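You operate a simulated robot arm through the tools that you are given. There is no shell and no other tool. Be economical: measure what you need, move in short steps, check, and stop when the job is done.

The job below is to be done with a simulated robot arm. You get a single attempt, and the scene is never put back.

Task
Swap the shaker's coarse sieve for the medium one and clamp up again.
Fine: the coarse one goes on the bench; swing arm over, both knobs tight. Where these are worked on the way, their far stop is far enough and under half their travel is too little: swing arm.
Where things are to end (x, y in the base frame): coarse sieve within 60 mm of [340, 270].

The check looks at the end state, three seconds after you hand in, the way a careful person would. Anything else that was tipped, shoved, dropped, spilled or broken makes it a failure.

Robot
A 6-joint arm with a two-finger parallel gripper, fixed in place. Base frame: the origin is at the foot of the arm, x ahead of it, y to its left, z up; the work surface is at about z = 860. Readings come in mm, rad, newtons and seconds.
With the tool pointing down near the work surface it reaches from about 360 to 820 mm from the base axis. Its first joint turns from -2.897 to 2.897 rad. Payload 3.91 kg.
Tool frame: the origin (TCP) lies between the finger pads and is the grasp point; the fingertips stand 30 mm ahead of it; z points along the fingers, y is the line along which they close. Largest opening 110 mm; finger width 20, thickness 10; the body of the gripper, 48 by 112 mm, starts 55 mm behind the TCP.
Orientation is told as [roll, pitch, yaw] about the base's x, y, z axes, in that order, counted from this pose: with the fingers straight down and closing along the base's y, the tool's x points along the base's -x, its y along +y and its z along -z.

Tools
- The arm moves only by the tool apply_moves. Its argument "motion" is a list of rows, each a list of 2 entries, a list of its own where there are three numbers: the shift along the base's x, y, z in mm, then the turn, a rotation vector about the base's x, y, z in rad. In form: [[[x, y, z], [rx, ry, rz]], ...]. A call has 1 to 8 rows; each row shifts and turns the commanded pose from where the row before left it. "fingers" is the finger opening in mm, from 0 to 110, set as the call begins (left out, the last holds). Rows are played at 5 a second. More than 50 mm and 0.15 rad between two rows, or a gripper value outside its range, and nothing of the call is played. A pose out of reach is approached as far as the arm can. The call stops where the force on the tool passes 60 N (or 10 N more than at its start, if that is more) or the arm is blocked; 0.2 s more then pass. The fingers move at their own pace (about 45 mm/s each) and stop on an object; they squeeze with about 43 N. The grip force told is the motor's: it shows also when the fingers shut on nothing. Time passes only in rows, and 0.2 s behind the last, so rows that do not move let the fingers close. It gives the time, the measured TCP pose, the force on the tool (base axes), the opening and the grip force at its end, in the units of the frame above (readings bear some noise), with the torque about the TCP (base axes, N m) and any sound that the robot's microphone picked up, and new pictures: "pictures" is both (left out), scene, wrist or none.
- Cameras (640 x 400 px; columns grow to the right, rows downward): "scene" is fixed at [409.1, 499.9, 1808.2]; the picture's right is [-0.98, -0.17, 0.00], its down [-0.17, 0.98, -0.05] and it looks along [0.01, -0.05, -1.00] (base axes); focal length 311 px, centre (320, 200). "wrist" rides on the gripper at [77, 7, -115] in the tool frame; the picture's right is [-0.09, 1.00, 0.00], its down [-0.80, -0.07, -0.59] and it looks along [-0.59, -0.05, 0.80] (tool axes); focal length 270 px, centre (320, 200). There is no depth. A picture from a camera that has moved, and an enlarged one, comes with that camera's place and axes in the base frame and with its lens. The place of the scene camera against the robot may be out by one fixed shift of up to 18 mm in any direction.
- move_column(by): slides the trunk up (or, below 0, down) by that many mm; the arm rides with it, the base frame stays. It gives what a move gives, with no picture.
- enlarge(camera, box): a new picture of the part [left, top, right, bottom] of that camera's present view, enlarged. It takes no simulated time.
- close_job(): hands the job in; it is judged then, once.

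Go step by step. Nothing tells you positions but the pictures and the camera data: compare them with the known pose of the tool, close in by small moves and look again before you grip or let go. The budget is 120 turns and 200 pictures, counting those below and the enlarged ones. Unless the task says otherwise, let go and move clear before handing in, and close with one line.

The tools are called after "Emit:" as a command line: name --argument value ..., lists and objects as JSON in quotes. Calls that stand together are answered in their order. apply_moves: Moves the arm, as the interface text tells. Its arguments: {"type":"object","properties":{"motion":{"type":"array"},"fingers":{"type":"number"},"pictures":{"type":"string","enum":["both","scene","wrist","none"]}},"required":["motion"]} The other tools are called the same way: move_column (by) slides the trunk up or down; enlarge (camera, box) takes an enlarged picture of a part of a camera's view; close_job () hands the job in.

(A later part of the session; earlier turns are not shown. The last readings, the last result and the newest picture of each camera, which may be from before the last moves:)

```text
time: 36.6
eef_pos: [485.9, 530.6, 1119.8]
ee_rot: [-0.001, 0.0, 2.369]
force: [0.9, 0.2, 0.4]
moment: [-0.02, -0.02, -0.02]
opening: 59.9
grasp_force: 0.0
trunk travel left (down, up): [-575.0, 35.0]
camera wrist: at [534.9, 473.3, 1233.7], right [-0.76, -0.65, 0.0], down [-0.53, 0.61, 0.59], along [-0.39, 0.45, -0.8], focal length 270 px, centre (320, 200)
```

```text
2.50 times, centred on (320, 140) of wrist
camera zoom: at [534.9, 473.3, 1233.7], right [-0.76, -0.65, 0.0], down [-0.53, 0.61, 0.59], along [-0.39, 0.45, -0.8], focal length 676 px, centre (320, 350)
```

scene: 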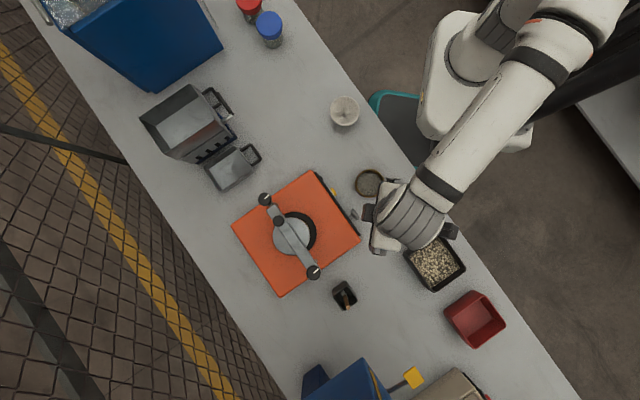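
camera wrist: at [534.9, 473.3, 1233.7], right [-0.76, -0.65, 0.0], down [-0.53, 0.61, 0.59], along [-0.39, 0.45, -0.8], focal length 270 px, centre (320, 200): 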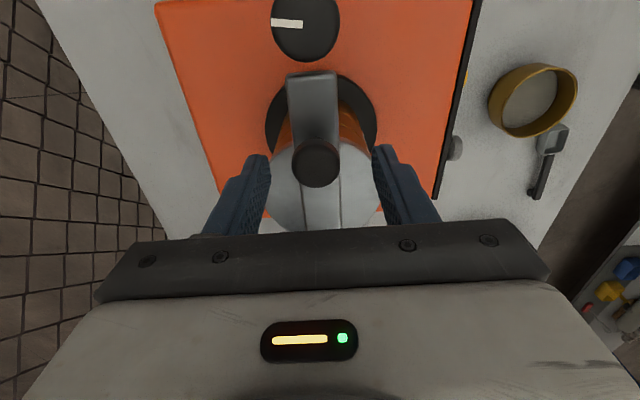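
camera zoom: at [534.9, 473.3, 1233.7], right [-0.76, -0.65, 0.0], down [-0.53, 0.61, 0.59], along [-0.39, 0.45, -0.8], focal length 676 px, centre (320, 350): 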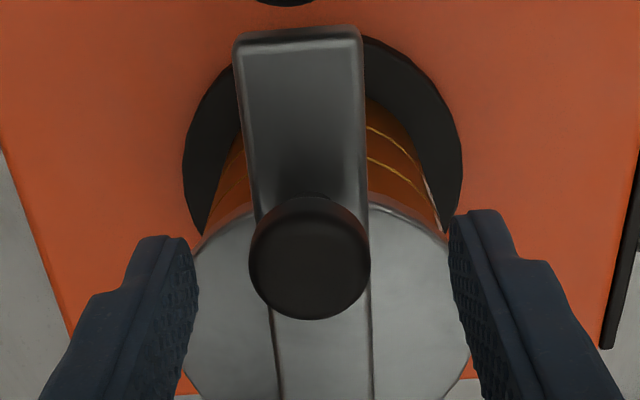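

Peg is between the fingers. I close and try a small clockwise (toward the base) swing.

Emit:
apply_moves --motion '[[[1, -0.5, 0], [0, 0, 0]], [[0, 0, 0], [0, 0, 0]], [[0, 0, 0], [0, 0, 0]], [[0, 0, 0], [0, 0, 0]]]' --fingers 15 --pictures "none"

Emit:
apply_moves --motion '[[[-5, -5, 0], [0, 0, -0.05]], [[-5, -5, 0], [0, 0, -0.05]]]' --pictures "wrist"

```text
time: 37.6
eef_pos: [487.4, 530.0, 1117.9]
ee_rot: [0.002, 0.0, 2.373]
force: [5.4, 4.8, 1.0]
moment: [0.11, -0.13, 0.01]
opening: 25.4
grasp_force: 44.7
trunk travel left (down, up): [-575.0, 35.0]
```

```text
time: 38.2
eef_pos: [487.3, 530.3, 1118.0]
ee_rot: [-0.024, -0.004, 2.293]
force: [19.4, 23.7, -11.1]
moment: [0.67, -0.22, 0.23]
opening: 25.6
grasp_force: 45.3
trunk travel left (down, up): [-575.0, 35.0]
stopped in row 2: the force on the tool passed its limit at 67 N (the readings are from after the stop); the commanded pose is now the measured one
camera wrist: at [529.9, 467.3, 1232.4], right [-0.81, -0.59, -0.02], down [-0.49, 0.64, 0.6], along [-0.34, 0.49, -0.8], focal length 270 px, centre (320, 200)
```

wrist: 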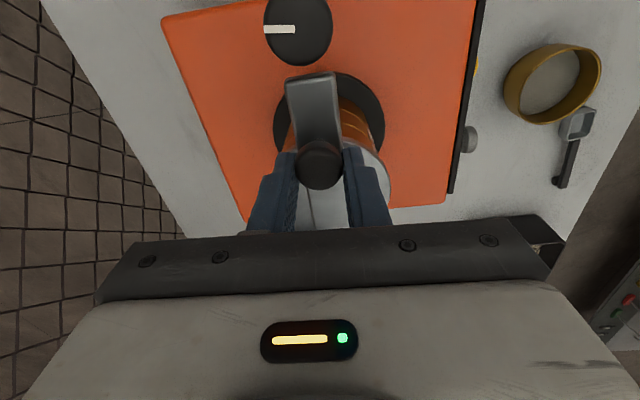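

Clockwise is blocked. I try the other way.

Emit:
apply_moves --motion '[[[0, 0, 0], [0.024, 0.004, 0.08]], [[4, 4, 0], [0, 0, 0.04]], [[4, 4, 0], [0, 0, 0.04]]]' --pictures "wrist"

```text
time: 39.0
eef_pos: [491.6, 533.0, 1118.5]
ee_rot: [-0.028, -0.025, 2.453]
force: [-1.6, -1.8, -20.1]
moment: [0.07, 0.16, 0.34]
opening: 24.9
grasp_force: 45.3
trunk travel left (down, up): [-575.0, 35.0]
camera wrist: at [545.4, 475.6, 1231.6], right [-0.7, -0.71, -0.03], down [-0.57, 0.54, 0.62], along [-0.42, 0.45, -0.79], focal length 270 px, centre (320, 200)
```

wrist: 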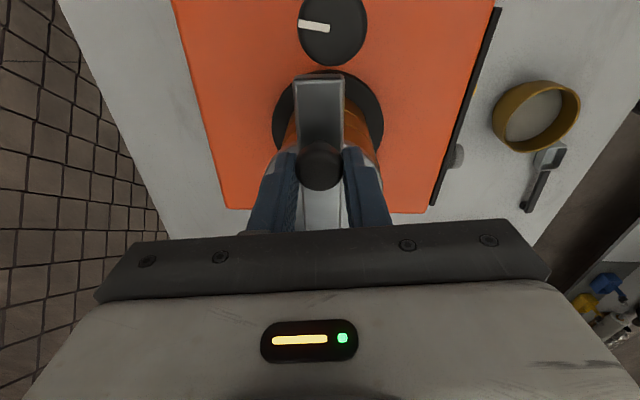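

It moved about 5 mm this way with little force. I continue gently along the arc.

Emit:
apply_moves --motion '[[[6, 6, 0], [0, 0, 0.06]], [[6, 6, 0], [0, 0, 0.06]]]' --pictures "wrist"

```text
time: 39.6
eef_pos: [503.4, 547.4, 1119.3]
ee_rot: [-0.032, -0.024, 2.574]
force: [-4.1, 0.9, -25.1]
moment: [0.03, 0.04, 0.06]
opening: 25.0
grasp_force: 45.2
trunk travel left (down, up): [-575.0, 35.0]
camera wrist: at [563.8, 496.8, 1231.7], right [-0.61, -0.79, -0.03], down [-0.64, 0.47, 0.62], along [-0.47, 0.4, -0.79], focal length 270 px, centre (320, 200)
```

wrist: 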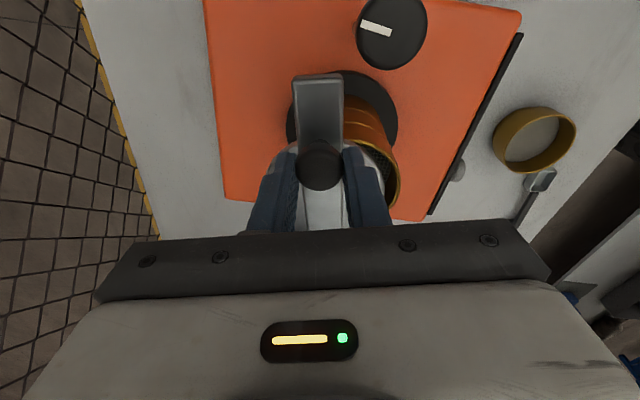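

The pressure plate swings with the arm and the coarse sieve is being uncovered — counter-clockwise is right. I follow the arc (radius 136 about (392,625)).

Emit:
apply_moves --motion '[[[5, 9, -1], [0.015, 0.012, 0.05]], [[5, 9, -1], [0.015, 0.012, 0.05]], [[7.6, 18.9, 0], [0, 0, 0.1]]]' --pictures "wrist"

```text
time: 40.4
eef_pos: [521.7, 582.1, 1120.3]
ee_rot: [-0.052, -0.059, 2.772]
force: [3.2, 3.3, -2.9]
moment: [0.18, 0.06, -0.47]
opening: 25.1
grasp_force: 44.9
trunk travel left (down, up): [-575.0, 35.0]
camera wrist: at [594.5, 541.9, 1230.0], right [-0.44, -0.89, -0.05], down [-0.7, 0.31, 0.64], along [-0.56, 0.32, -0.76], focal length 270 px, centre (320, 200)
```

wrist: 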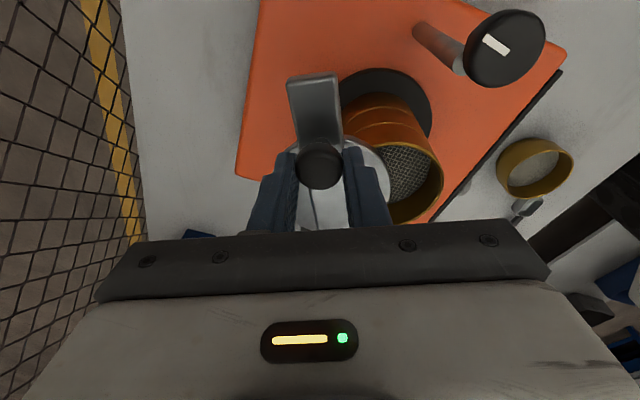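

The tilt came from my own correction with the wrong sign; I undo it and follow on along the arc.

Emit:
apply_moves --motion '[[[1, 4, 0], [-0.035, -0.018, 0]], [[1, 4, 0], [-0.035, -0.018, 0]], [[2.5, 12, 0], [0, 0, 0.05]], [[1.5, 12, 0], [0, 0, 0.05]]]' --pictures "wrist"

```text
time: 41.4
eef_pos: [521.0, 597.4, 1118.8]
ee_rot: [-0.002, 0.003, 2.868]
force: [28.6, -5.5, 16.0]
moment: [-0.21, -0.79, -0.08]
opening: 25.3
grasp_force: 45.0
out of reach, approached as far as the arm can: row 3
trunk travel left (down, up): [-575.0, 35.0]
camera wrist: at [592.7, 570.5, 1233.8], right [-0.35, -0.94, 0.0], down [-0.75, 0.28, 0.59], along [-0.55, 0.21, -0.8], focal length 270 px, centre (320, 200)
```

wrist: 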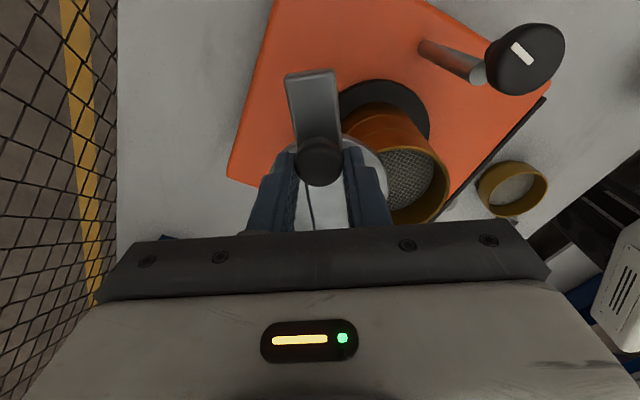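

Reach runs out here. I'll release the peg and push the arm's side close to the pivot instead, with closed fingers.

Emit:
apply_moves --motion '[[[0, 0, 0], [0, 0, 0]], [[0, 0, 0], [0, 0, 0]], [[0, 0, 30], [0, 0, -0.14]], [[0, 0, 35], [0, 0, -0.14]], [[-20, -5, 0], [0, 0, -0.14]], [[-25, -5, 0], [0, 0, -0.14]], [[-25, 0, 0], [0, 0, -0.14]], [[-20, 0, 0], [0, 0, -0.14]]]' --fingers 50 --pictures "none"

Emit:
apply_moves --motion '[[[-10, 0, 0], [0, 0, -0.14]], [[0, 0, 0], [0, 0, -0.14]], [[0, 0, 0], [0, 0, -0.14]], [[0, 0, 0], [0, 0, -0.14]], [[0, 0, 0], [0, 0, -0.08]], [[0, 0, 0], [0, 0, 0]]]' --fingers 0 --pictures "wrist"

Emit:
enlarge --camera "scene" --box '[220, 150, 380, 310]'

```text
time: 43.2
eef_pos: [411.4, 571.1, 1179.4]
ee_rot: [0.0, 0.001, 2.031]
force: [0.3, 0.5, -0.2]
moment: [0.04, 0.01, 0.02]
opening: 50.1
grasp_force: 0.1
out of reach, approached as far as the arm can: row 3, 4
trunk travel left (down, up): [-575.0, 35.0]
```

```text
time: 44.6
eef_pos: [402.8, 572.8, 1178.1]
ee_rot: [0.001, 0.001, 1.391]
force: [0.4, 0.1, -0.3]
moment: [0.02, 0.0, 0.02]
opening: 0.0
grasp_force: 37.7
trunk travel left (down, up): [-575.0, 35.0]
camera wrist: at [380.6, 500.0, 1292.5], right [-0.96, 0.27, 0.0], down [0.21, 0.77, 0.59], along [0.16, 0.57, -0.8], focal length 270 px, centre (320, 200)
```

wrist: 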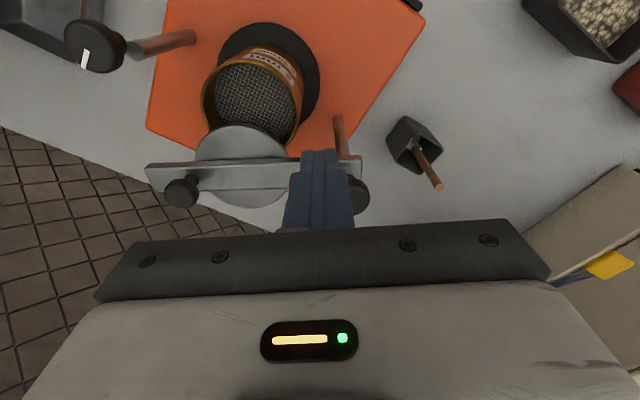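

```text
2.50 times, centred on (300, 230) of scene
camera zoom: at [409.1, 499.9, 1808.2], right [-0.98, -0.17, 0.0], down [-0.17, 0.98, -0.05], along [0.01, -0.05, -1.0], focal length 777 px, centre (370, 125)
```

zoom: 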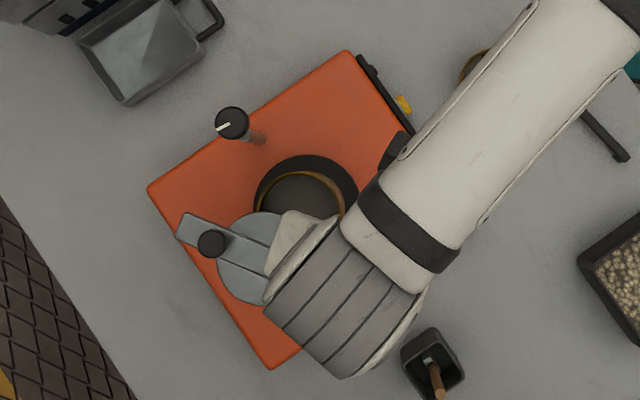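

Arm is about 33° swung and stays put. I descend just beside it near the pivot, then push round.

Emit:
apply_moves --motion '[[[10, 17, 0], [0, 0, 0]], [[0, 0, -35], [0, 0, 0]], [[0, 0, -38], [0, 0, 0]], [[0, 0, 0], [0, 0, 0]]]' --pictures "wrist"

Emit:
apply_moves --motion '[[[5.5, 6, 0], [0, 0, 0]], [[5.5, 6, 0], [0, 0, 0.1]], [[5, 9, 0], [0, 0, 0.14]], [[1.2, 5, 0], [0, 0, 0.12]], [[1.1, 5, 0], [0, 0, 0.12]]]' --pictures "wrist"

```text
time: 45.6
eef_pos: [414.1, 591.3, 1103.1]
ee_rot: [-0.001, -0.002, 1.391]
force: [-0.5, 0.3, 0.1]
moment: [0.0, -0.06, 0.0]
opening: 0.0
grasp_force: 37.7
trunk travel left (down, up): [-575.0, 35.0]
camera wrist: at [391.9, 518.3, 1218.2], right [-0.96, 0.26, 0.0], down [0.21, 0.77, 0.6], along [0.16, 0.57, -0.8], focal length 270 px, centre (320, 200)
```

wrist: 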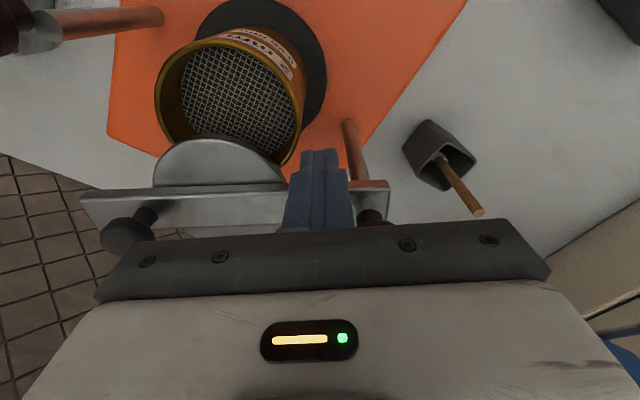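

```text
time: 46.8
eef_pos: [431.5, 621.3, 1102.9]
ee_rot: [0.002, 0.002, 1.873]
force: [0.3, 0.8, -0.1]
moment: [0.01, 0.04, -0.05]
opening: 0.0
grasp_force: 37.3
trunk travel left (down, up): [-575.0, 35.0]
camera wrist: at [446.0, 547.6, 1218.2], right [-0.98, -0.21, 0.0], down [-0.17, 0.79, 0.59], along [-0.13, 0.58, -0.8], focal length 270 px, centre (320, 200)
```

wrist: 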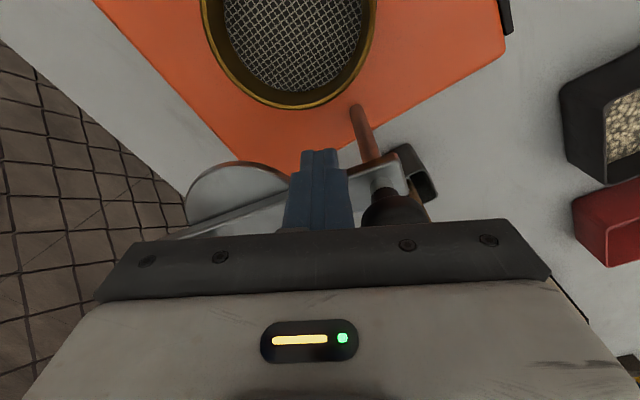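

The arm swings easily. I push on toward 75–80°+ from... the arm's far side, following the same circle.

Emit:
apply_moves --motion '[[[0, 5, 0], [0, 0, 0.12]], [[-0.3, 5.3, 0], [0, 0, 0.12]], [[-1.3, 5, 0], [0, 0, 0.12]], [[-1.7, 4.8, 0], [0, 0, 0.12]], [[-2.5, 4.6, 0], [0, 0, 0.12]], [[-2.9, 4.2, 0], [0, 0, 0.12]]]' --pictures "both"

```text
time: 48.2
eef_pos: [434.9, 639.5, 1103.7]
ee_rot: [0.006, 0.013, 2.56]
force: [17.1, -17.0, 0.9]
moment: [-0.47, -0.21, -0.02]
opening: 0.2
grasp_force: 37.4
trunk travel left (down, up): [-575.0, 35.0]
stopped in row 6: the force on the tool passed its limit at 63 N (the readings are from after the stop); the commanded pose is now the measured one
camera wrist: at [493.3, 593.8, 1220.4], right [-0.62, -0.78, 0.01], down [-0.63, 0.51, 0.58], along [-0.46, 0.36, -0.81], focal length 270 px, centre (320, 200)
```

scene: 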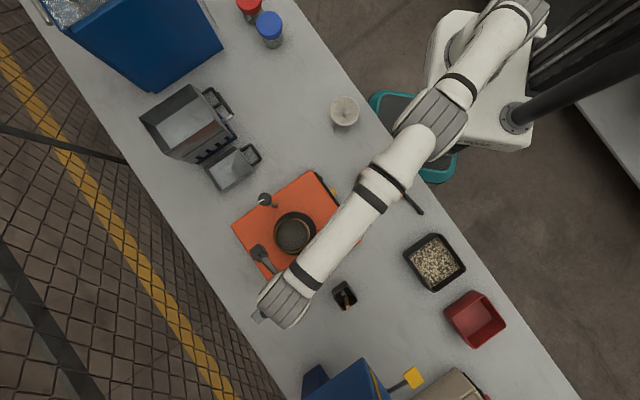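
wrist: 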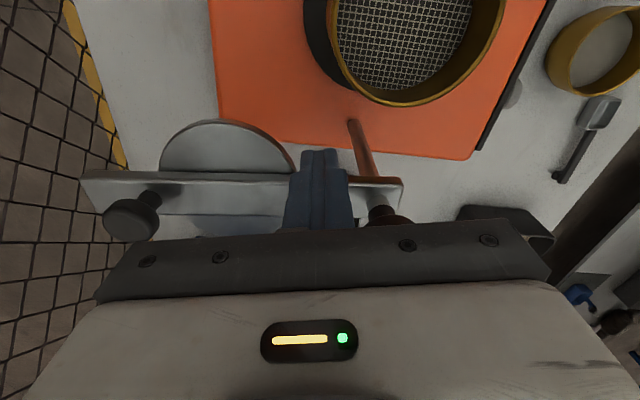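

Far stop reached at roughly 96° of swing. I back off, rise and open over the coarse sieve.

Emit:
apply_moves --motion '[[[5, -4, 0], [0, 0, -0.1]], [[0, 0, 45], [0, 0, -0.1]], [[0, 0, 35], [0, 0, -0.1]], [[10, -35, 0], [0, 0, 0]], [[10, -35, 0], [0, 0, 0]], [[0, 0, 0], [0, 0, 0]]]' --pictures "none"

Emit:
apply_moves --motion '[[[0, 0, 0], [0, 0, 0]], [[0, 0, 0], [0, 0, 0]], [[0, 0, 0], [0, 0, 0]], [[0, 0, 0], [0, 0, 0]], [[0, 0, 0], [0, 0, 0]]]' --fingers 110 --pictures "both"

Emit:
enlarge --camera "wrist" --box '[200, 0, 440, 230]'

```text
time: 49.6
eef_pos: [453.3, 567.1, 1180.6]
ee_rot: [0.007, 0.01, 2.264]
force: [-0.2, 0.9, -0.4]
moment: [-0.01, -0.01, -0.01]
opening: 0.0
grasp_force: 37.5
out of reach, approached as far as the arm can: row 3
trunk travel left (down, up): [-575.0, 35.0]
```

```text
time: 50.8
eef_pos: [454.8, 565.9, 1182.8]
ee_rot: [0.007, 0.009, 2.265]
force: [0.3, -0.2, -0.9]
moment: [0.02, 0.02, -0.02]
opening: 104.5
grasp_force: 0.1
trunk travel left (down, up): [-575.0, 35.0]
camera wrist: at [496.8, 505.6, 1297.3], right [-0.82, -0.57, 0.01], down [-0.46, 0.67, 0.59], along [-0.34, 0.48, -0.81], focal length 270 px, centre (320, 200)
```

scene: 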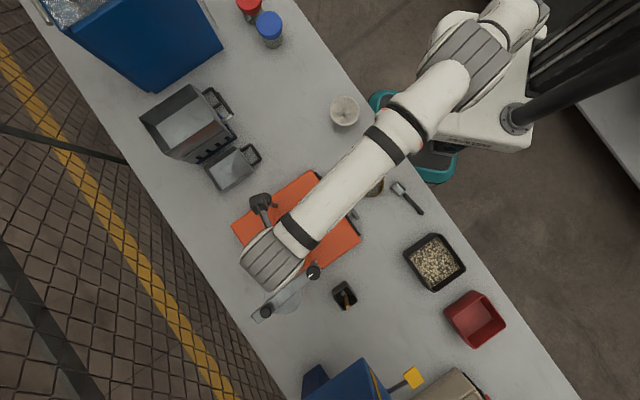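
wrist: 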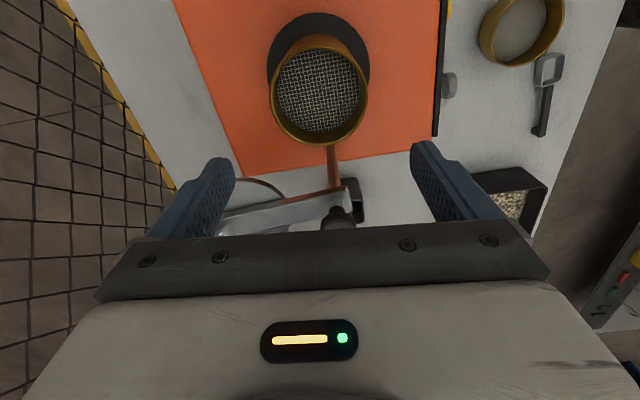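

```text
1.74 times, centred on (320, 115) of wrist
camera zoom: at [496.8, 505.6, 1297.3], right [-0.82, -0.57, 0.01], down [-0.46, 0.67, 0.59], along [-0.34, 0.48, -0.81], focal length 470 px, centre (320, 348)
```

zoom: 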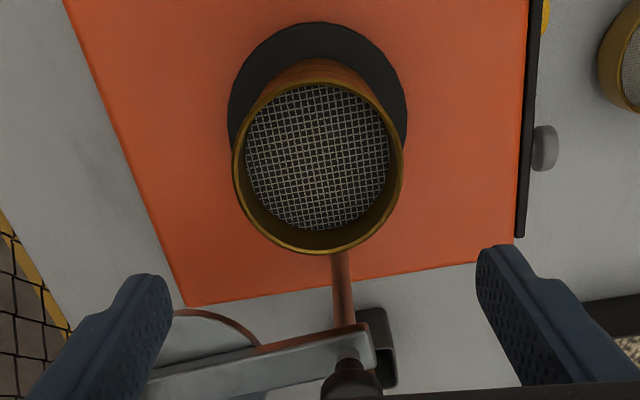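

Coarse sieve rim: centre about (458.7,559), z≈1052, diameter ≈85. I centre above it and descend partway to check.

Emit:
apply_moves --motion '[[[4, -7, 0], [0.011, 0, 0]], [[0, 0, -30], [0, 0, 0]], [[0, 0, -35], [0, 0, 0]], [[0, 0, 0], [0, 0, 0]]]' --pictures "wrist"

Emit:
enlarge --camera "wrist" --box '[180, 20, 460, 230]'

```text
time: 51.8
eef_pos: [455.2, 559.5, 1116.2]
ee_rot: [0.0, 0.002, 2.267]
force: [-0.7, 0.5, -0.6]
moment: [0.02, 0.0, 0.03]
opening: 109.9
grasp_force: 0.1
trunk travel left (down, up): [-575.0, 35.0]
camera wrist: at [498.5, 497.4, 1230.7], right [-0.82, -0.57, 0.0], down [-0.46, 0.66, 0.59], along [-0.34, 0.49, -0.8], focal length 270 px, centre (320, 200)
```

wrist: 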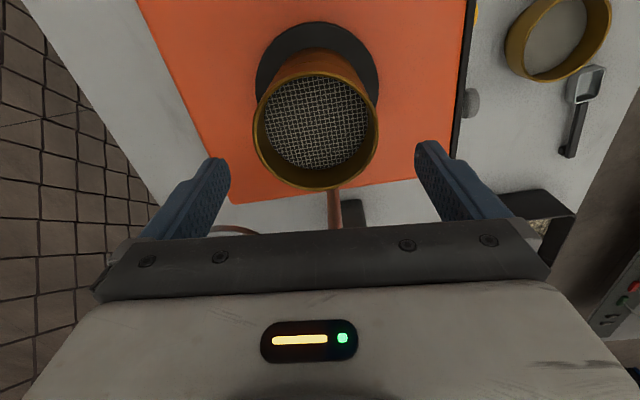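

```text
1.90 times, centred on (320, 125) of wrist
camera zoom: at [498.5, 497.4, 1230.7], right [-0.82, -0.57, 0.0], down [-0.46, 0.66, 0.59], along [-0.34, 0.49, -0.8], focal length 515 px, centre (320, 343)
```

zoom: 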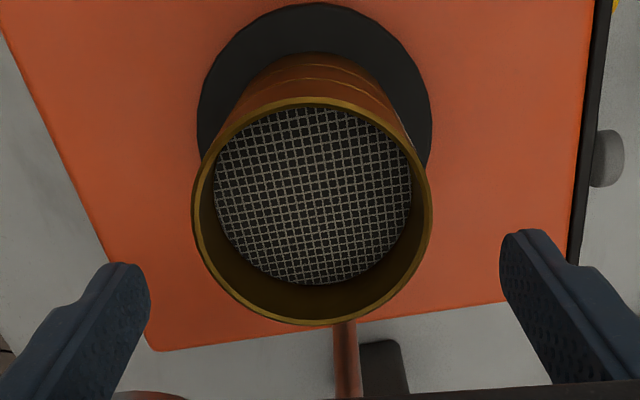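

Refining for ellipse perspective, the centre is about (457,563) with the rim near z 1052 and the first seam ~30 mm lower. I descend so the fingertips reach ~13 mm below the rim.

Emit:
apply_moves --motion '[[[1.5, 3.5, -16], [0, 0, 0]], [[0, 0, -16], [0, 0, 0]], [[0, 0, -14], [0, 0, 0]], [[0, 0, 0], [0, 0, 0]]]' --pictures "wrist"

Emit:
enlarge --camera "wrist" --box '[180, 20, 460, 230]'

```text
time: 52.8
eef_pos: [456.9, 563.0, 1068.6]
ee_rot: [0.0, 0.001, 2.265]
force: [-0.1, -0.6, -0.8]
moment: [0.0, 0.03, -0.01]
opening: 109.9
grasp_force: 0.0
trunk travel left (down, up): [-575.0, 35.0]
camera wrist: at [500.4, 500.2, 1184.6], right [-0.82, -0.57, 0.0], down [-0.46, 0.66, 0.59], along [-0.34, 0.49, -0.8], focal length 270 px, centre (320, 200)
```

wrist: 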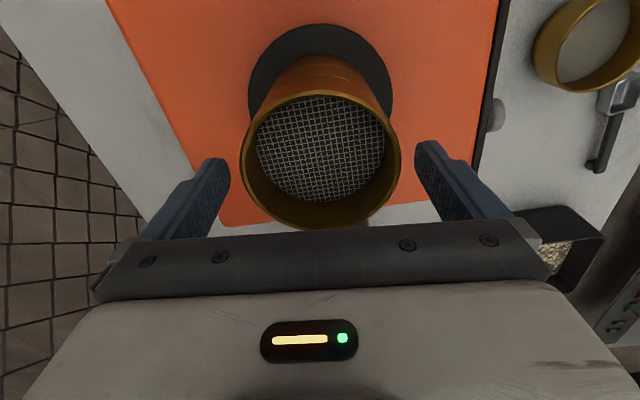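

```text
1.90 times, centred on (320, 125) of wrist
camera zoom: at [500.4, 500.2, 1184.6], right [-0.82, -0.57, 0.0], down [-0.46, 0.66, 0.59], along [-0.34, 0.49, -0.8], focal length 515 px, centre (320, 343)
```

zoom: 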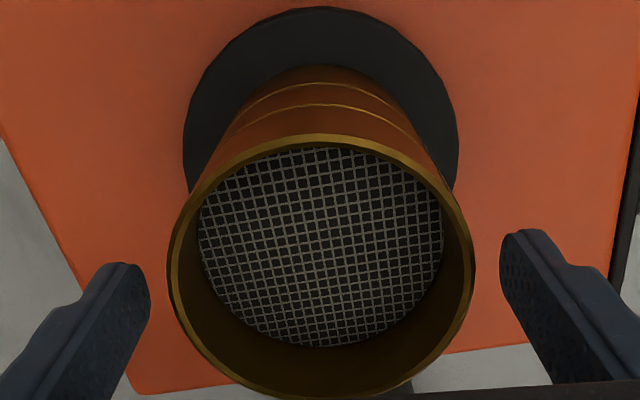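

Aligned; fingertips at ~1039, inside the top sieve (seam at ~1026). I close.

Emit:
apply_moves --motion '[[[0, 0, 0], [0, 0, 0]], [[0, 0, 0], [0, 0, 0]], [[0, 0, 0], [0, 0, 0]], [[0, 0, 0], [0, 0, 0]]]' --fingers 70 --pictures "wrist"

```text
time: 53.8
eef_pos: [457.7, 562.8, 1070.1]
ee_rot: [0.001, 0.001, 2.266]
force: [-0.7, -0.4, -1.4]
moment: [0.01, 0.04, 0.02]
opening: 80.7
grasp_force: 42.5
trunk travel left (down, up): [-575.0, 35.0]
camera wrist: at [500.5, 500.2, 1184.8], right [-0.82, -0.57, 0.0], down [-0.46, 0.66, 0.59], along [-0.34, 0.49, -0.8], focal length 270 px, centre (320, 200)
```

wrist: 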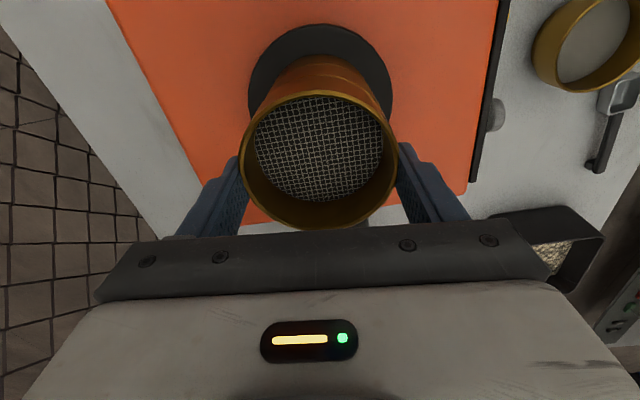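

Gripped at 80.7 mm diameter. I lift slowly and check that only the top sieve comes.

Emit:
apply_moves --motion '[[[0, 0, 4], [0, 0, 0]], [[0, 0, 6], [0, 0, 0]], [[0, 0, 12], [0, 0, 0]], [[0, 0, 0], [0, 0, 0]]]' --pictures "wrist"

Emit:
enlarge --camera "wrist" --box '[220, 10, 420, 150]'

```text
time: 54.8
eef_pos: [457.8, 561.9, 1093.0]
ee_rot: [0.0, 0.004, 2.266]
force: [0.2, -0.2, -1.8]
moment: [0.0, 0.03, 0.01]
opening: 80.4
grasp_force: 43.2
trunk travel left (down, up): [-575.0, 35.0]
camera wrist: at [500.6, 500.1, 1208.0], right [-0.82, -0.57, 0.0], down [-0.46, 0.66, 0.59], along [-0.34, 0.49, -0.81], focal length 270 px, centre (320, 200)
```

wrist: 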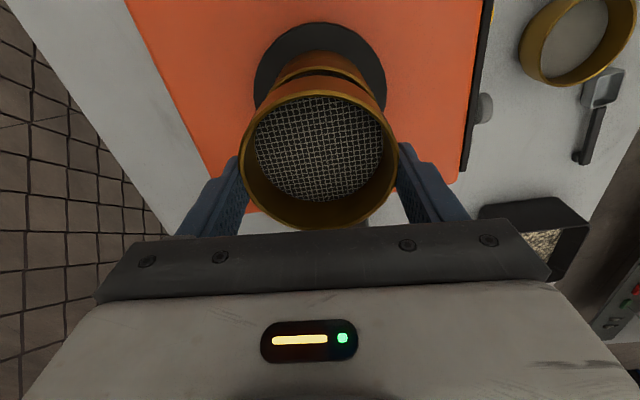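

```text
2.86 times, centred on (320, 80) of wrist
camera zoom: at [500.6, 500.1, 1208.0], right [-0.82, -0.57, 0.0], down [-0.46, 0.66, 0.59], along [-0.34, 0.49, -0.81], focal length 772 px, centre (320, 543)
```

zoom: 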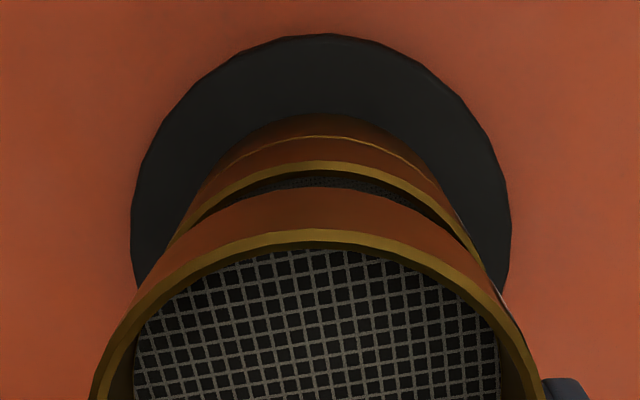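

Only the coarse sieve came up. I raise it and carry it toward (338,278).

Emit:
apply_moves --motion '[[[0, 0, 40], [0, 0, 0]], [[0, 0, 45], [0, 0, 0]], [[-18, -44, 0], [0, 0, -0.03]], [[-18, -44, 0], [0, 0, -0.03]], [[-18, -44, 0], [0, 0, -0.03]], [[-18, -44, 0], [0, 0, -0.03]], [[-18, -44, 0], [0, 0, -0.03]], [[-16, -40, 0], [0, 0, -0.03]]]' --pictures "none"

Emit:
apply_moves --motion '[[[-13, -22, -20], [0, 0, -0.03]], [[0, 0, -40], [0, 0, 0]], [[0, 0, -40], [0, 0, 0]], [[0, 0, 0], [0, 0, 0]]]' --pictures "both"

```text
time: 56.6
eef_pos: [350.1, 301.8, 1179.0]
ee_rot: [-0.001, 0.003, 2.087]
force: [-0.5, -0.2, -1.4]
moment: [0.03, 0.01, -0.01]
opening: 80.3
grasp_force: 43.3
trunk travel left (down, up): [-575.0, 35.0]
```

```text
time: 57.6
eef_pos: [334.3, 280.7, 1079.6]
ee_rot: [0.0, 0.002, 2.056]
force: [0.0, 0.5, -0.8]
moment: [0.01, -0.03, -0.02]
opening: 80.3
grasp_force: 43.0
trunk travel left (down, up): [-575.0, 35.0]
camera wrist: at [363.2, 211.3, 1195.3], right [-0.92, -0.39, 0.0], down [-0.31, 0.74, 0.59], along [-0.23, 0.55, -0.8], focal length 270 px, centre (320, 200)
```

scene: 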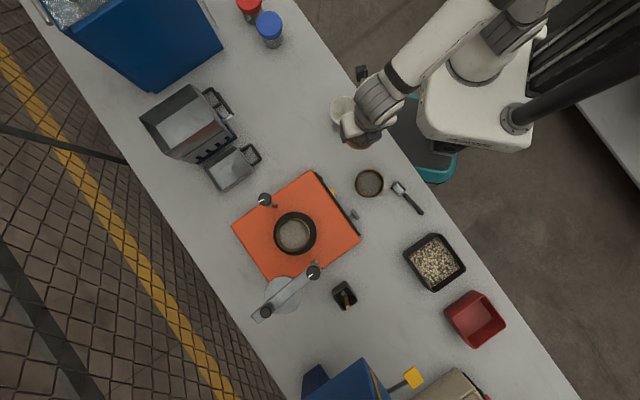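
wrist: 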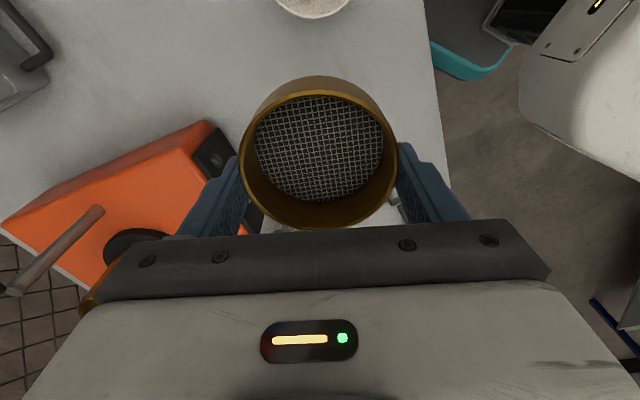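

Well inside the bench, clear of the white bowl. I lower further.

Emit:
apply_moves --motion '[[[2, -3, -45], [0, 0, 0]], [[0, 0, -45], [0, 0, 0]], [[0, 0, -45], [0, 0, 0]], [[0, 0, -15], [0, 0, 0]], [[0, 0, 0], [0, 0, 0]]]' --pictures "wrist"

```text
time: 58.8
eef_pos: [338.9, 278.4, 926.4]
ee_rot: [-0.001, 0.003, 2.055]
force: [-0.2, -0.5, -1.3]
moment: [0.0, 0.01, 0.04]
opening: 80.3
grasp_force: 43.2
trunk travel left (down, up): [-575.0, 35.0]
camera wrist: at [367.7, 208.6, 1042.4], right [-0.92, -0.39, 0.0], down [-0.31, 0.74, 0.59], along [-0.23, 0.55, -0.8], focal length 270 px, centre (320, 200)
```

wrist: 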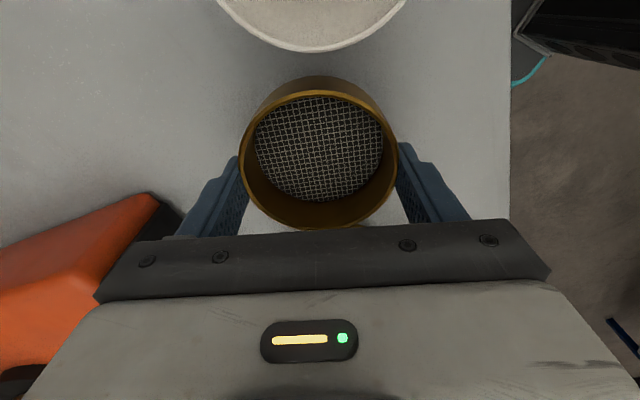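

The bowl is near but clear; I shift 6 mm away and lower to contact.

Emit:
apply_moves --motion '[[[-2, 6, -10], [0, 0, 0]], [[0, 0, -6], [0, 0, 0]], [[0, 0, -4], [0, 0, 0]], [[0, 0, 0], [0, 0, 0]]]' --pictures "none"

Emit:
apply_moves --motion '[[[0, 0, -3], [0, 0, 0]], [[0, 0, -3], [0, 0, 0]], [[0, 0, 0], [0, 0, 0]]]' --pictures "none"

```text
time: 59.8
eef_pos: [337.9, 284.5, 910.3]
ee_rot: [-0.008, 0.0, 2.055]
force: [-1.6, 0.3, 44.0]
moment: [-0.04, -0.11, 0.31]
opening: 80.2
grasp_force: 42.9
trunk travel left (down, up): [-575.0, 35.0]
```

```text
time: 60.2
eef_pos: [337.3, 284.9, 906.9]
ee_rot: [-0.009, -0.002, 2.057]
force: [-7.5, -6.3, 36.4]
moment: [-0.38, -0.06, -0.07]
opening: 79.9
grasp_force: 42.9
trunk travel left (down, up): [-575.0, 35.0]
stopped in row 2: the force on the tool passed its limit at 64 N (the readings are from after the stop); the commanded pose is now the measured one
```

It stands on the bench (contact at TCP ≈ 910). I release and rise.

Emit:
apply_moves --motion '[[[0, 0, 0], [0, 0, 0]], [[0, 0, 0], [0, 0, 0]], [[0, 0, 0], [0, 0, 0]], [[0, 0, 30], [0, 0, 0]], [[0, 0, 45], [0, 0, 0]], [[0, 0, 45], [0, 0, 0]], [[0, 0, 45], [0, 0, 0]]]' --fingers 110 --pictures "wrist"

```text
time: 61.8
eef_pos: [339.3, 285.6, 1071.1]
ee_rot: [-0.008, -0.001, 2.057]
force: [-1.3, 0.5, -0.6]
moment: [0.01, 0.0, -0.01]
opening: 110.1
grasp_force: 0.1
trunk travel left (down, up): [-575.0, 35.0]
camera wrist: at [367.0, 214.8, 1186.6], right [-0.92, -0.39, -0.01], down [-0.31, 0.74, 0.6], along [-0.23, 0.55, -0.8], focal length 270 px, centre (320, 200)
```

wrist: 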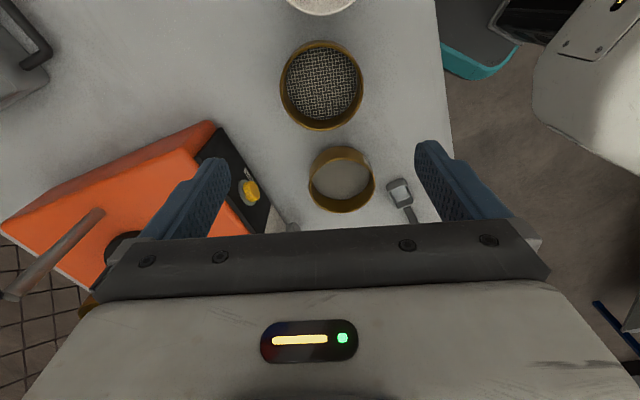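

Coarse sieve stands fine. Next I look at the medium sieve from above, turning to a clear closing direction.

Emit:
apply_moves --motion '[[[-15, 25, 0], [-0.005, 0.0066, 0.12]], [[-15, 25, 0], [0, 0, 0.12]], [[-15, 25, 0], [0, 0, 0.12]], [[-18, 18, 0], [0, 0, 0.11]], [[0, 0, 0], [0, 0, 0]]]' --pictures "both"

Emit:
enlarge --camera "wrist" --box '[200, 60, 440, 230]'

```text
time: 63.0
eef_pos: [275.0, 377.1, 1070.0]
ee_rot: [0.001, -0.002, 2.527]
force: [0.1, 0.0, 0.0]
moment: [-0.02, 0.01, 0.01]
opening: 110.1
grasp_force: 0.1
trunk travel left (down, up): [-575.0, 35.0]
camera wrist: at [332.7, 329.3, 1185.4], right [-0.65, -0.76, 0.0], down [-0.61, 0.52, 0.59], along [-0.45, 0.38, -0.8], focal length 270 px, centre (320, 200)
```

scene: 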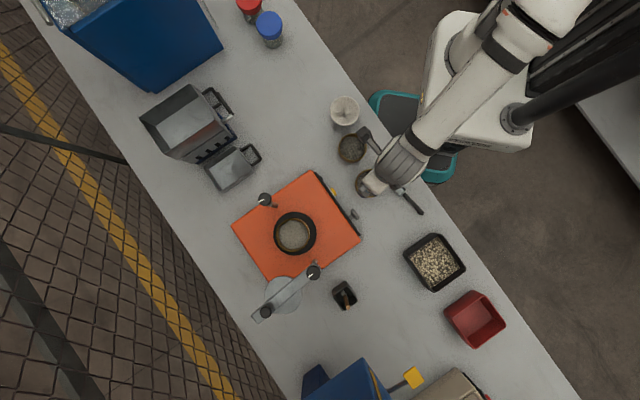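
wrist: 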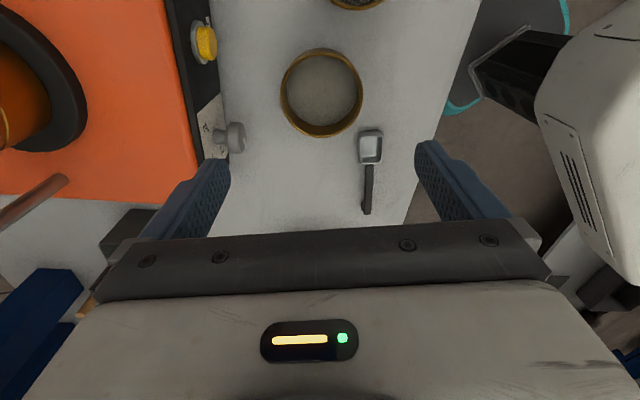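

```text
2.35 times, centred on (320, 145) of wrist
camera zoom: at [332.7, 329.3, 1185.4], right [-0.65, -0.76, 0.0], down [-0.61, 0.52, 0.59], along [-0.45, 0.38, -0.8], focal length 636 px, centre (320, 329)
```

zoom: 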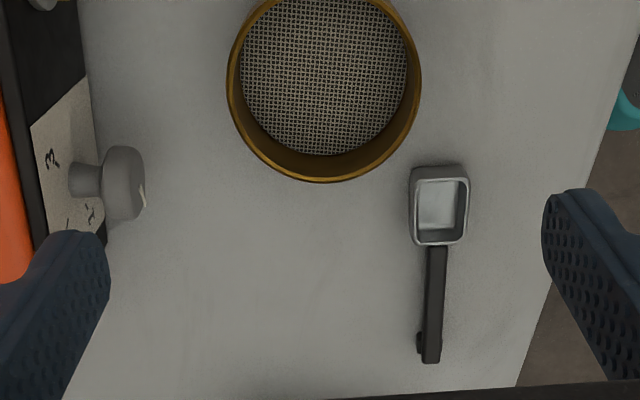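

It has a mid-size mesh – the medium sieve – centred near (273,378). I descend partway and check.

Emit:
apply_moves --motion '[[[-2, 0.5, -35], [0, 0, 0]], [[0, 0, -40], [0, 0, 0]], [[0, 0, -40], [0, 0, 0]], [[0, 0, 0], [0, 0, 0]]]' --pictures "wrist"

```text
time: 64.0
eef_pos: [277.6, 377.2, 958.0]
ee_rot: [0.002, 0.0, 2.525]
force: [0.5, -0.4, 0.1]
moment: [0.02, -0.01, 0.01]
opening: 110.1
grasp_force: 0.1
trunk travel left (down, up): [-575.0, 35.0]
camera wrist: at [334.7, 329.9, 1072.0], right [-0.65, -0.76, 0.0], down [-0.61, 0.52, 0.59], along [-0.45, 0.38, -0.8], focal length 270 px, centre (320, 200)
```

wrist: 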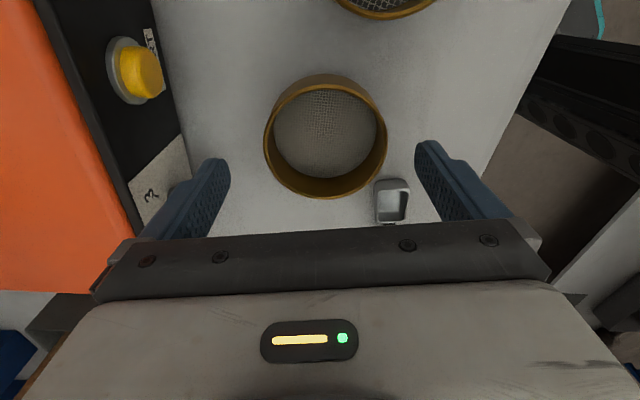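

Centre (272.4,378), rim at ~908. I correct and descend to grip height.

Emit:
apply_moves --motion '[[[-4.8, 0.4, -10], [0, 0, 0]], [[0, 0, -20], [0, 0, 0]], [[0, 0, -14], [0, 0, 0]], [[0, 0, 0], [0, 0, 0]]]' --pictures "wrist"

```text
time: 65.0
eef_pos: [271.1, 381.2, 914.6]
ee_rot: [0.001, 0.002, 2.525]
force: [-0.5, 0.4, -0.3]
moment: [0.0, 0.02, -0.01]
opening: 110.0
grasp_force: 0.0
trunk travel left (down, up): [-575.0, 35.0]
camera wrist: at [328.7, 332.1, 1029.4], right [-0.65, -0.76, 0.0], down [-0.61, 0.52, 0.59], along [-0.45, 0.38, -0.8], focal length 270 px, centre (320, 200)
```

wrist: 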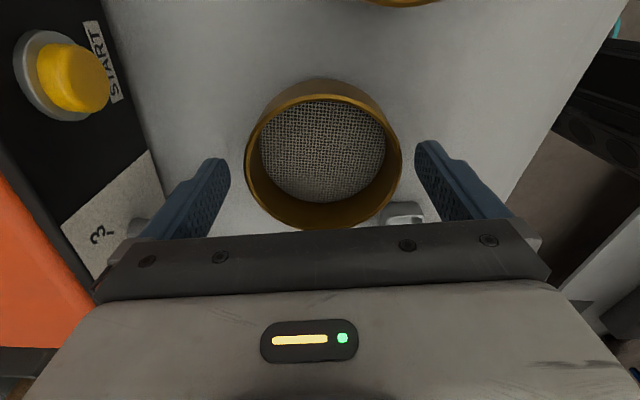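

Aligned. I close and lift slightly.

Emit:
apply_moves --motion '[[[-0.8, -1, 0], [0, 0, 0]], [[0, 0, 0], [0, 0, 0]], [[0, 0, 0], [0, 0, 0]], [[0, 0, 0], [0, 0, 0]], [[0, 0, 0], [0, 0, 0]]]' --fingers 70 --pictures "wrist"

Emit:
apply_moves --motion '[[[0, 0, 15], [0, 0, 0]], [[0, 0, 45], [0, 0, 0]], [[0, 0, 45], [0, 0, 0]], [[0, 0, 45], [0, 0, 0]], [[0, 0, 45], [0, 0, 0]], [[0, 0, 45], [0, 0, 0]], [[0, 0, 30], [0, 0, 0]]]' --pictures "wrist"

```text
time: 66.2
eef_pos: [270.1, 380.1, 915.5]
ee_rot: [0.003, 0.002, 2.524]
force: [-0.3, 0.7, 0.2]
moment: [0.0, 0.0, 0.01]
opening: 81.9
grasp_force: 43.1
trunk travel left (down, up): [-575.0, 35.0]
camera wrist: at [327.4, 331.2, 1029.6], right [-0.65, -0.76, 0.0], down [-0.61, 0.52, 0.59], along [-0.45, 0.38, -0.8], focal length 270 px, centre (320, 200)
```

wrist: 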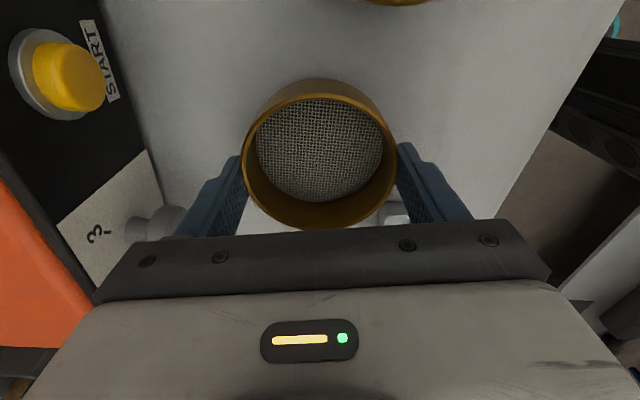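

```text
time: 67.8
eef_pos: [270.8, 377.8, 1185.4]
ee_rot: [0.001, 0.0, 2.523]
force: [0.1, -0.1, -0.4]
moment: [-0.01, 0.01, 0.01]
opening: 82.2
grasp_force: 43.6
trunk travel left (down, up): [-575.0, 35.0]
camera wrist: at [329.2, 329.8, 1300.0], right [-0.65, -0.76, 0.0], down [-0.61, 0.52, 0.59], along [-0.45, 0.38, -0.8], focal length 270 px, centre (320, 200)
```

wrist: 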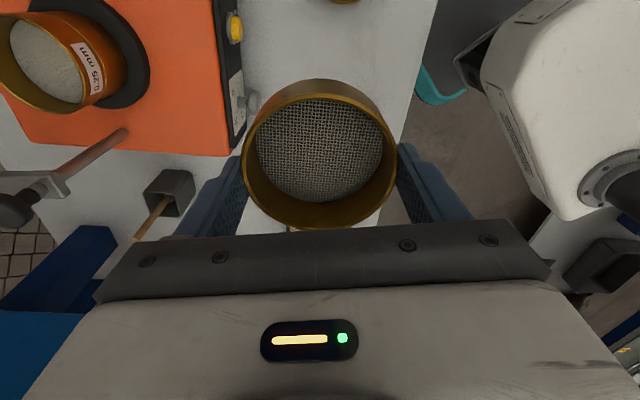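

Held like the coarse one was, so the same tool pose (457.7,562.5, yaw 2.266) should restack it, with contact expected at TCP z ≈ 1076. I carry it over.

Emit:
apply_moves --motion '[[[31, 31, 0], [0, 0, -0.043]], [[31, 31, 0], [0, 0, -0.043]], [[31, 31, 0], [0, 0, -0.043]], [[31, 31, 0], [0, 0, -0.043]], [[31, 31, 0], [0, 0, -0.043]], [[32, 30, 0], [0, 0, -0.043]], [[0, 0, 0], [0, 0, 0]]]' --pictures "wrist"

Emit:
apply_moves --motion '[[[0, 0, 0], [0, 0, 0]]]' --pictures "none"

```text
time: 69.4
eef_pos: [455.0, 564.6, 1185.7]
ee_rot: [0.002, 0.0, 2.266]
force: [0.4, -0.1, -1.3]
moment: [0.01, 0.01, -0.01]
opening: 82.4
grasp_force: 42.6
trunk travel left (down, up): [-575.0, 35.0]
camera wrist: at [498.5, 501.9, 1299.7], right [-0.82, -0.57, 0.0], down [-0.46, 0.66, 0.59], along [-0.34, 0.49, -0.8], focal length 270 px, centre (320, 200)
```

wrist: 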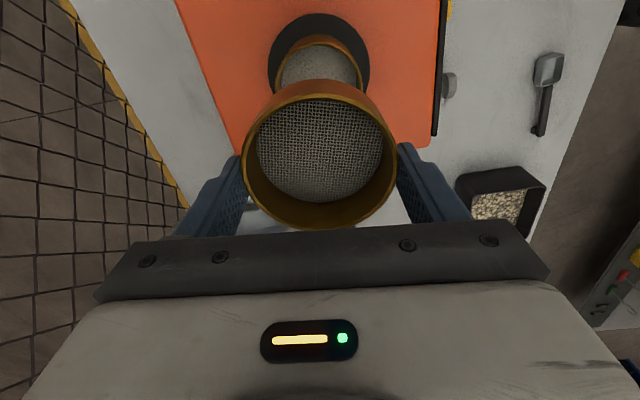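

```text
time: 69.8
eef_pos: [455.9, 564.9, 1184.6]
ee_rot: [0.002, 0.0, 2.268]
force: [0.3, -0.7, -1.1]
moment: [-0.01, 0.03, 0.03]
opening: 82.6
grasp_force: 42.8
trunk travel left (down, up): [-575.0, 35.0]
```

I correct by (2,-2.3) and descend to the height of the earlier lift picture for comparison.

Emit:
apply_moves --motion '[[[2, -2.3, -30], [0, 0, 0]], [[0, 0, -30], [0, 0, 0]], [[0, 0, -27], [0, 0, 0]], [[0, 0, 0], [0, 0, 0]]]' --pictures "wrist"

Emit:
enlarge --camera "wrist" --box '[220, 10, 420, 150]'

```text
time: 70.8
eef_pos: [457.6, 561.1, 1099.1]
ee_rot: [0.002, 0.001, 2.268]
force: [0.4, -0.9, -1.6]
moment: [0.0, 0.0, -0.03]
opening: 82.0
grasp_force: 43.2
trunk travel left (down, up): [-575.0, 35.0]
camera wrist: at [501.3, 498.9, 1213.6], right [-0.82, -0.57, 0.0], down [-0.46, 0.66, 0.59], along [-0.34, 0.49, -0.8], focal length 270 px, centre (320, 200)
```

wrist: 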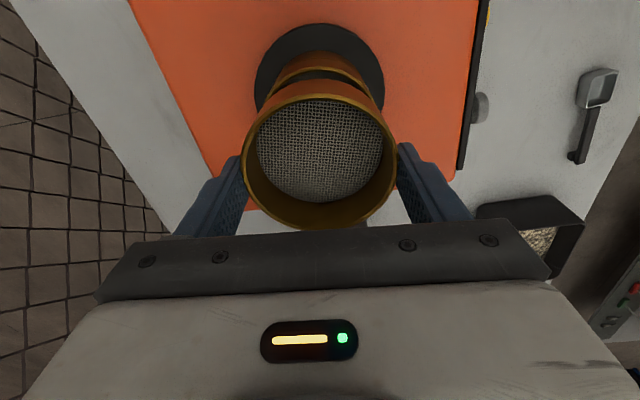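

```text
2.86 times, centred on (320, 80) of wrist
camera zoom: at [501.3, 498.9, 1213.6], right [-0.82, -0.57, 0.0], down [-0.46, 0.66, 0.59], along [-0.34, 0.49, -0.8], focal length 772 px, centre (320, 543)
```

zoom: 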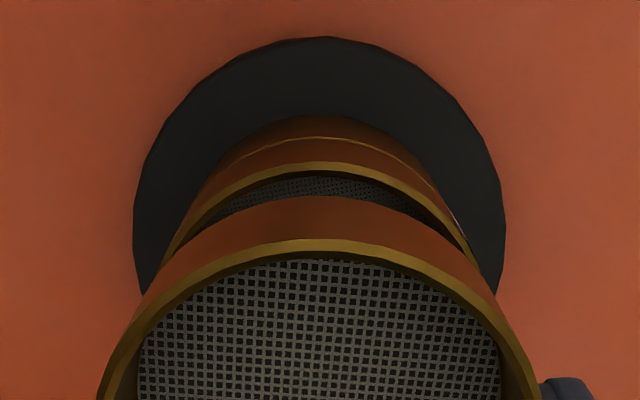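

Alignment matches the earlier lift within about a millimetre. I lower gently, watching force.

Emit:
apply_moves --motion '[[[0, 0, -8], [0, 0, 0]], [[0, 0, -5], [0, 0, 0]], [[0, 0, 0], [0, 0, 0]]]' --pictures "none"

Emit:
apply_moves --motion '[[[0, 0, -3], [0, 0, 0]], [[0, 0, -3], [0, 0, 0]], [[0, 0, 0], [0, 0, 0]]]' --pictures "wrist"

Emit:
enlarge --camera "wrist" --box '[220, 10, 420, 150]'

```text
time: 71.6
eef_pos: [459.2, 560.6, 1085.2]
ee_rot: [0.003, 0.0, 2.27]
force: [-0.5, -0.6, -1.4]
moment: [0.01, 0.02, -0.04]
opening: 81.8
grasp_force: 42.7
trunk travel left (down, up): [-575.0, 35.0]
```

```text
time: 72.4
eef_pos: [459.4, 560.4, 1077.5]
ee_rot: [0.002, 0.002, 2.267]
force: [-0.1, -0.1, -1.8]
moment: [0.01, 0.01, -0.01]
opening: 82.0
grasp_force: 42.8
trunk travel left (down, up): [-575.0, 35.0]
camera wrist: at [501.7, 498.9, 1192.6], right [-0.82, -0.57, 0.0], down [-0.46, 0.66, 0.59], along [-0.34, 0.49, -0.8], focal length 270 px, centre (320, 200)
```

wrist: 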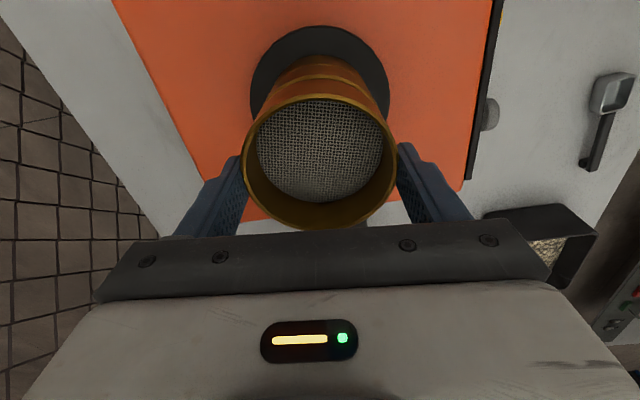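

```text
2.86 times, centred on (320, 80) of wrist
camera zoom: at [501.7, 498.9, 1192.6], right [-0.82, -0.57, 0.0], down [-0.46, 0.66, 0.59], along [-0.34, 0.49, -0.8], focal length 772 px, centre (320, 543)
```

zoom: 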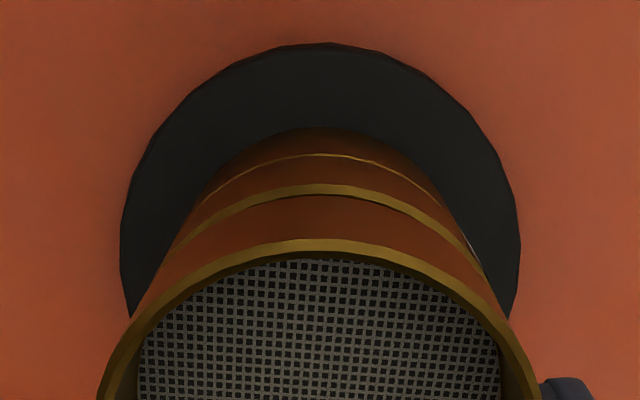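

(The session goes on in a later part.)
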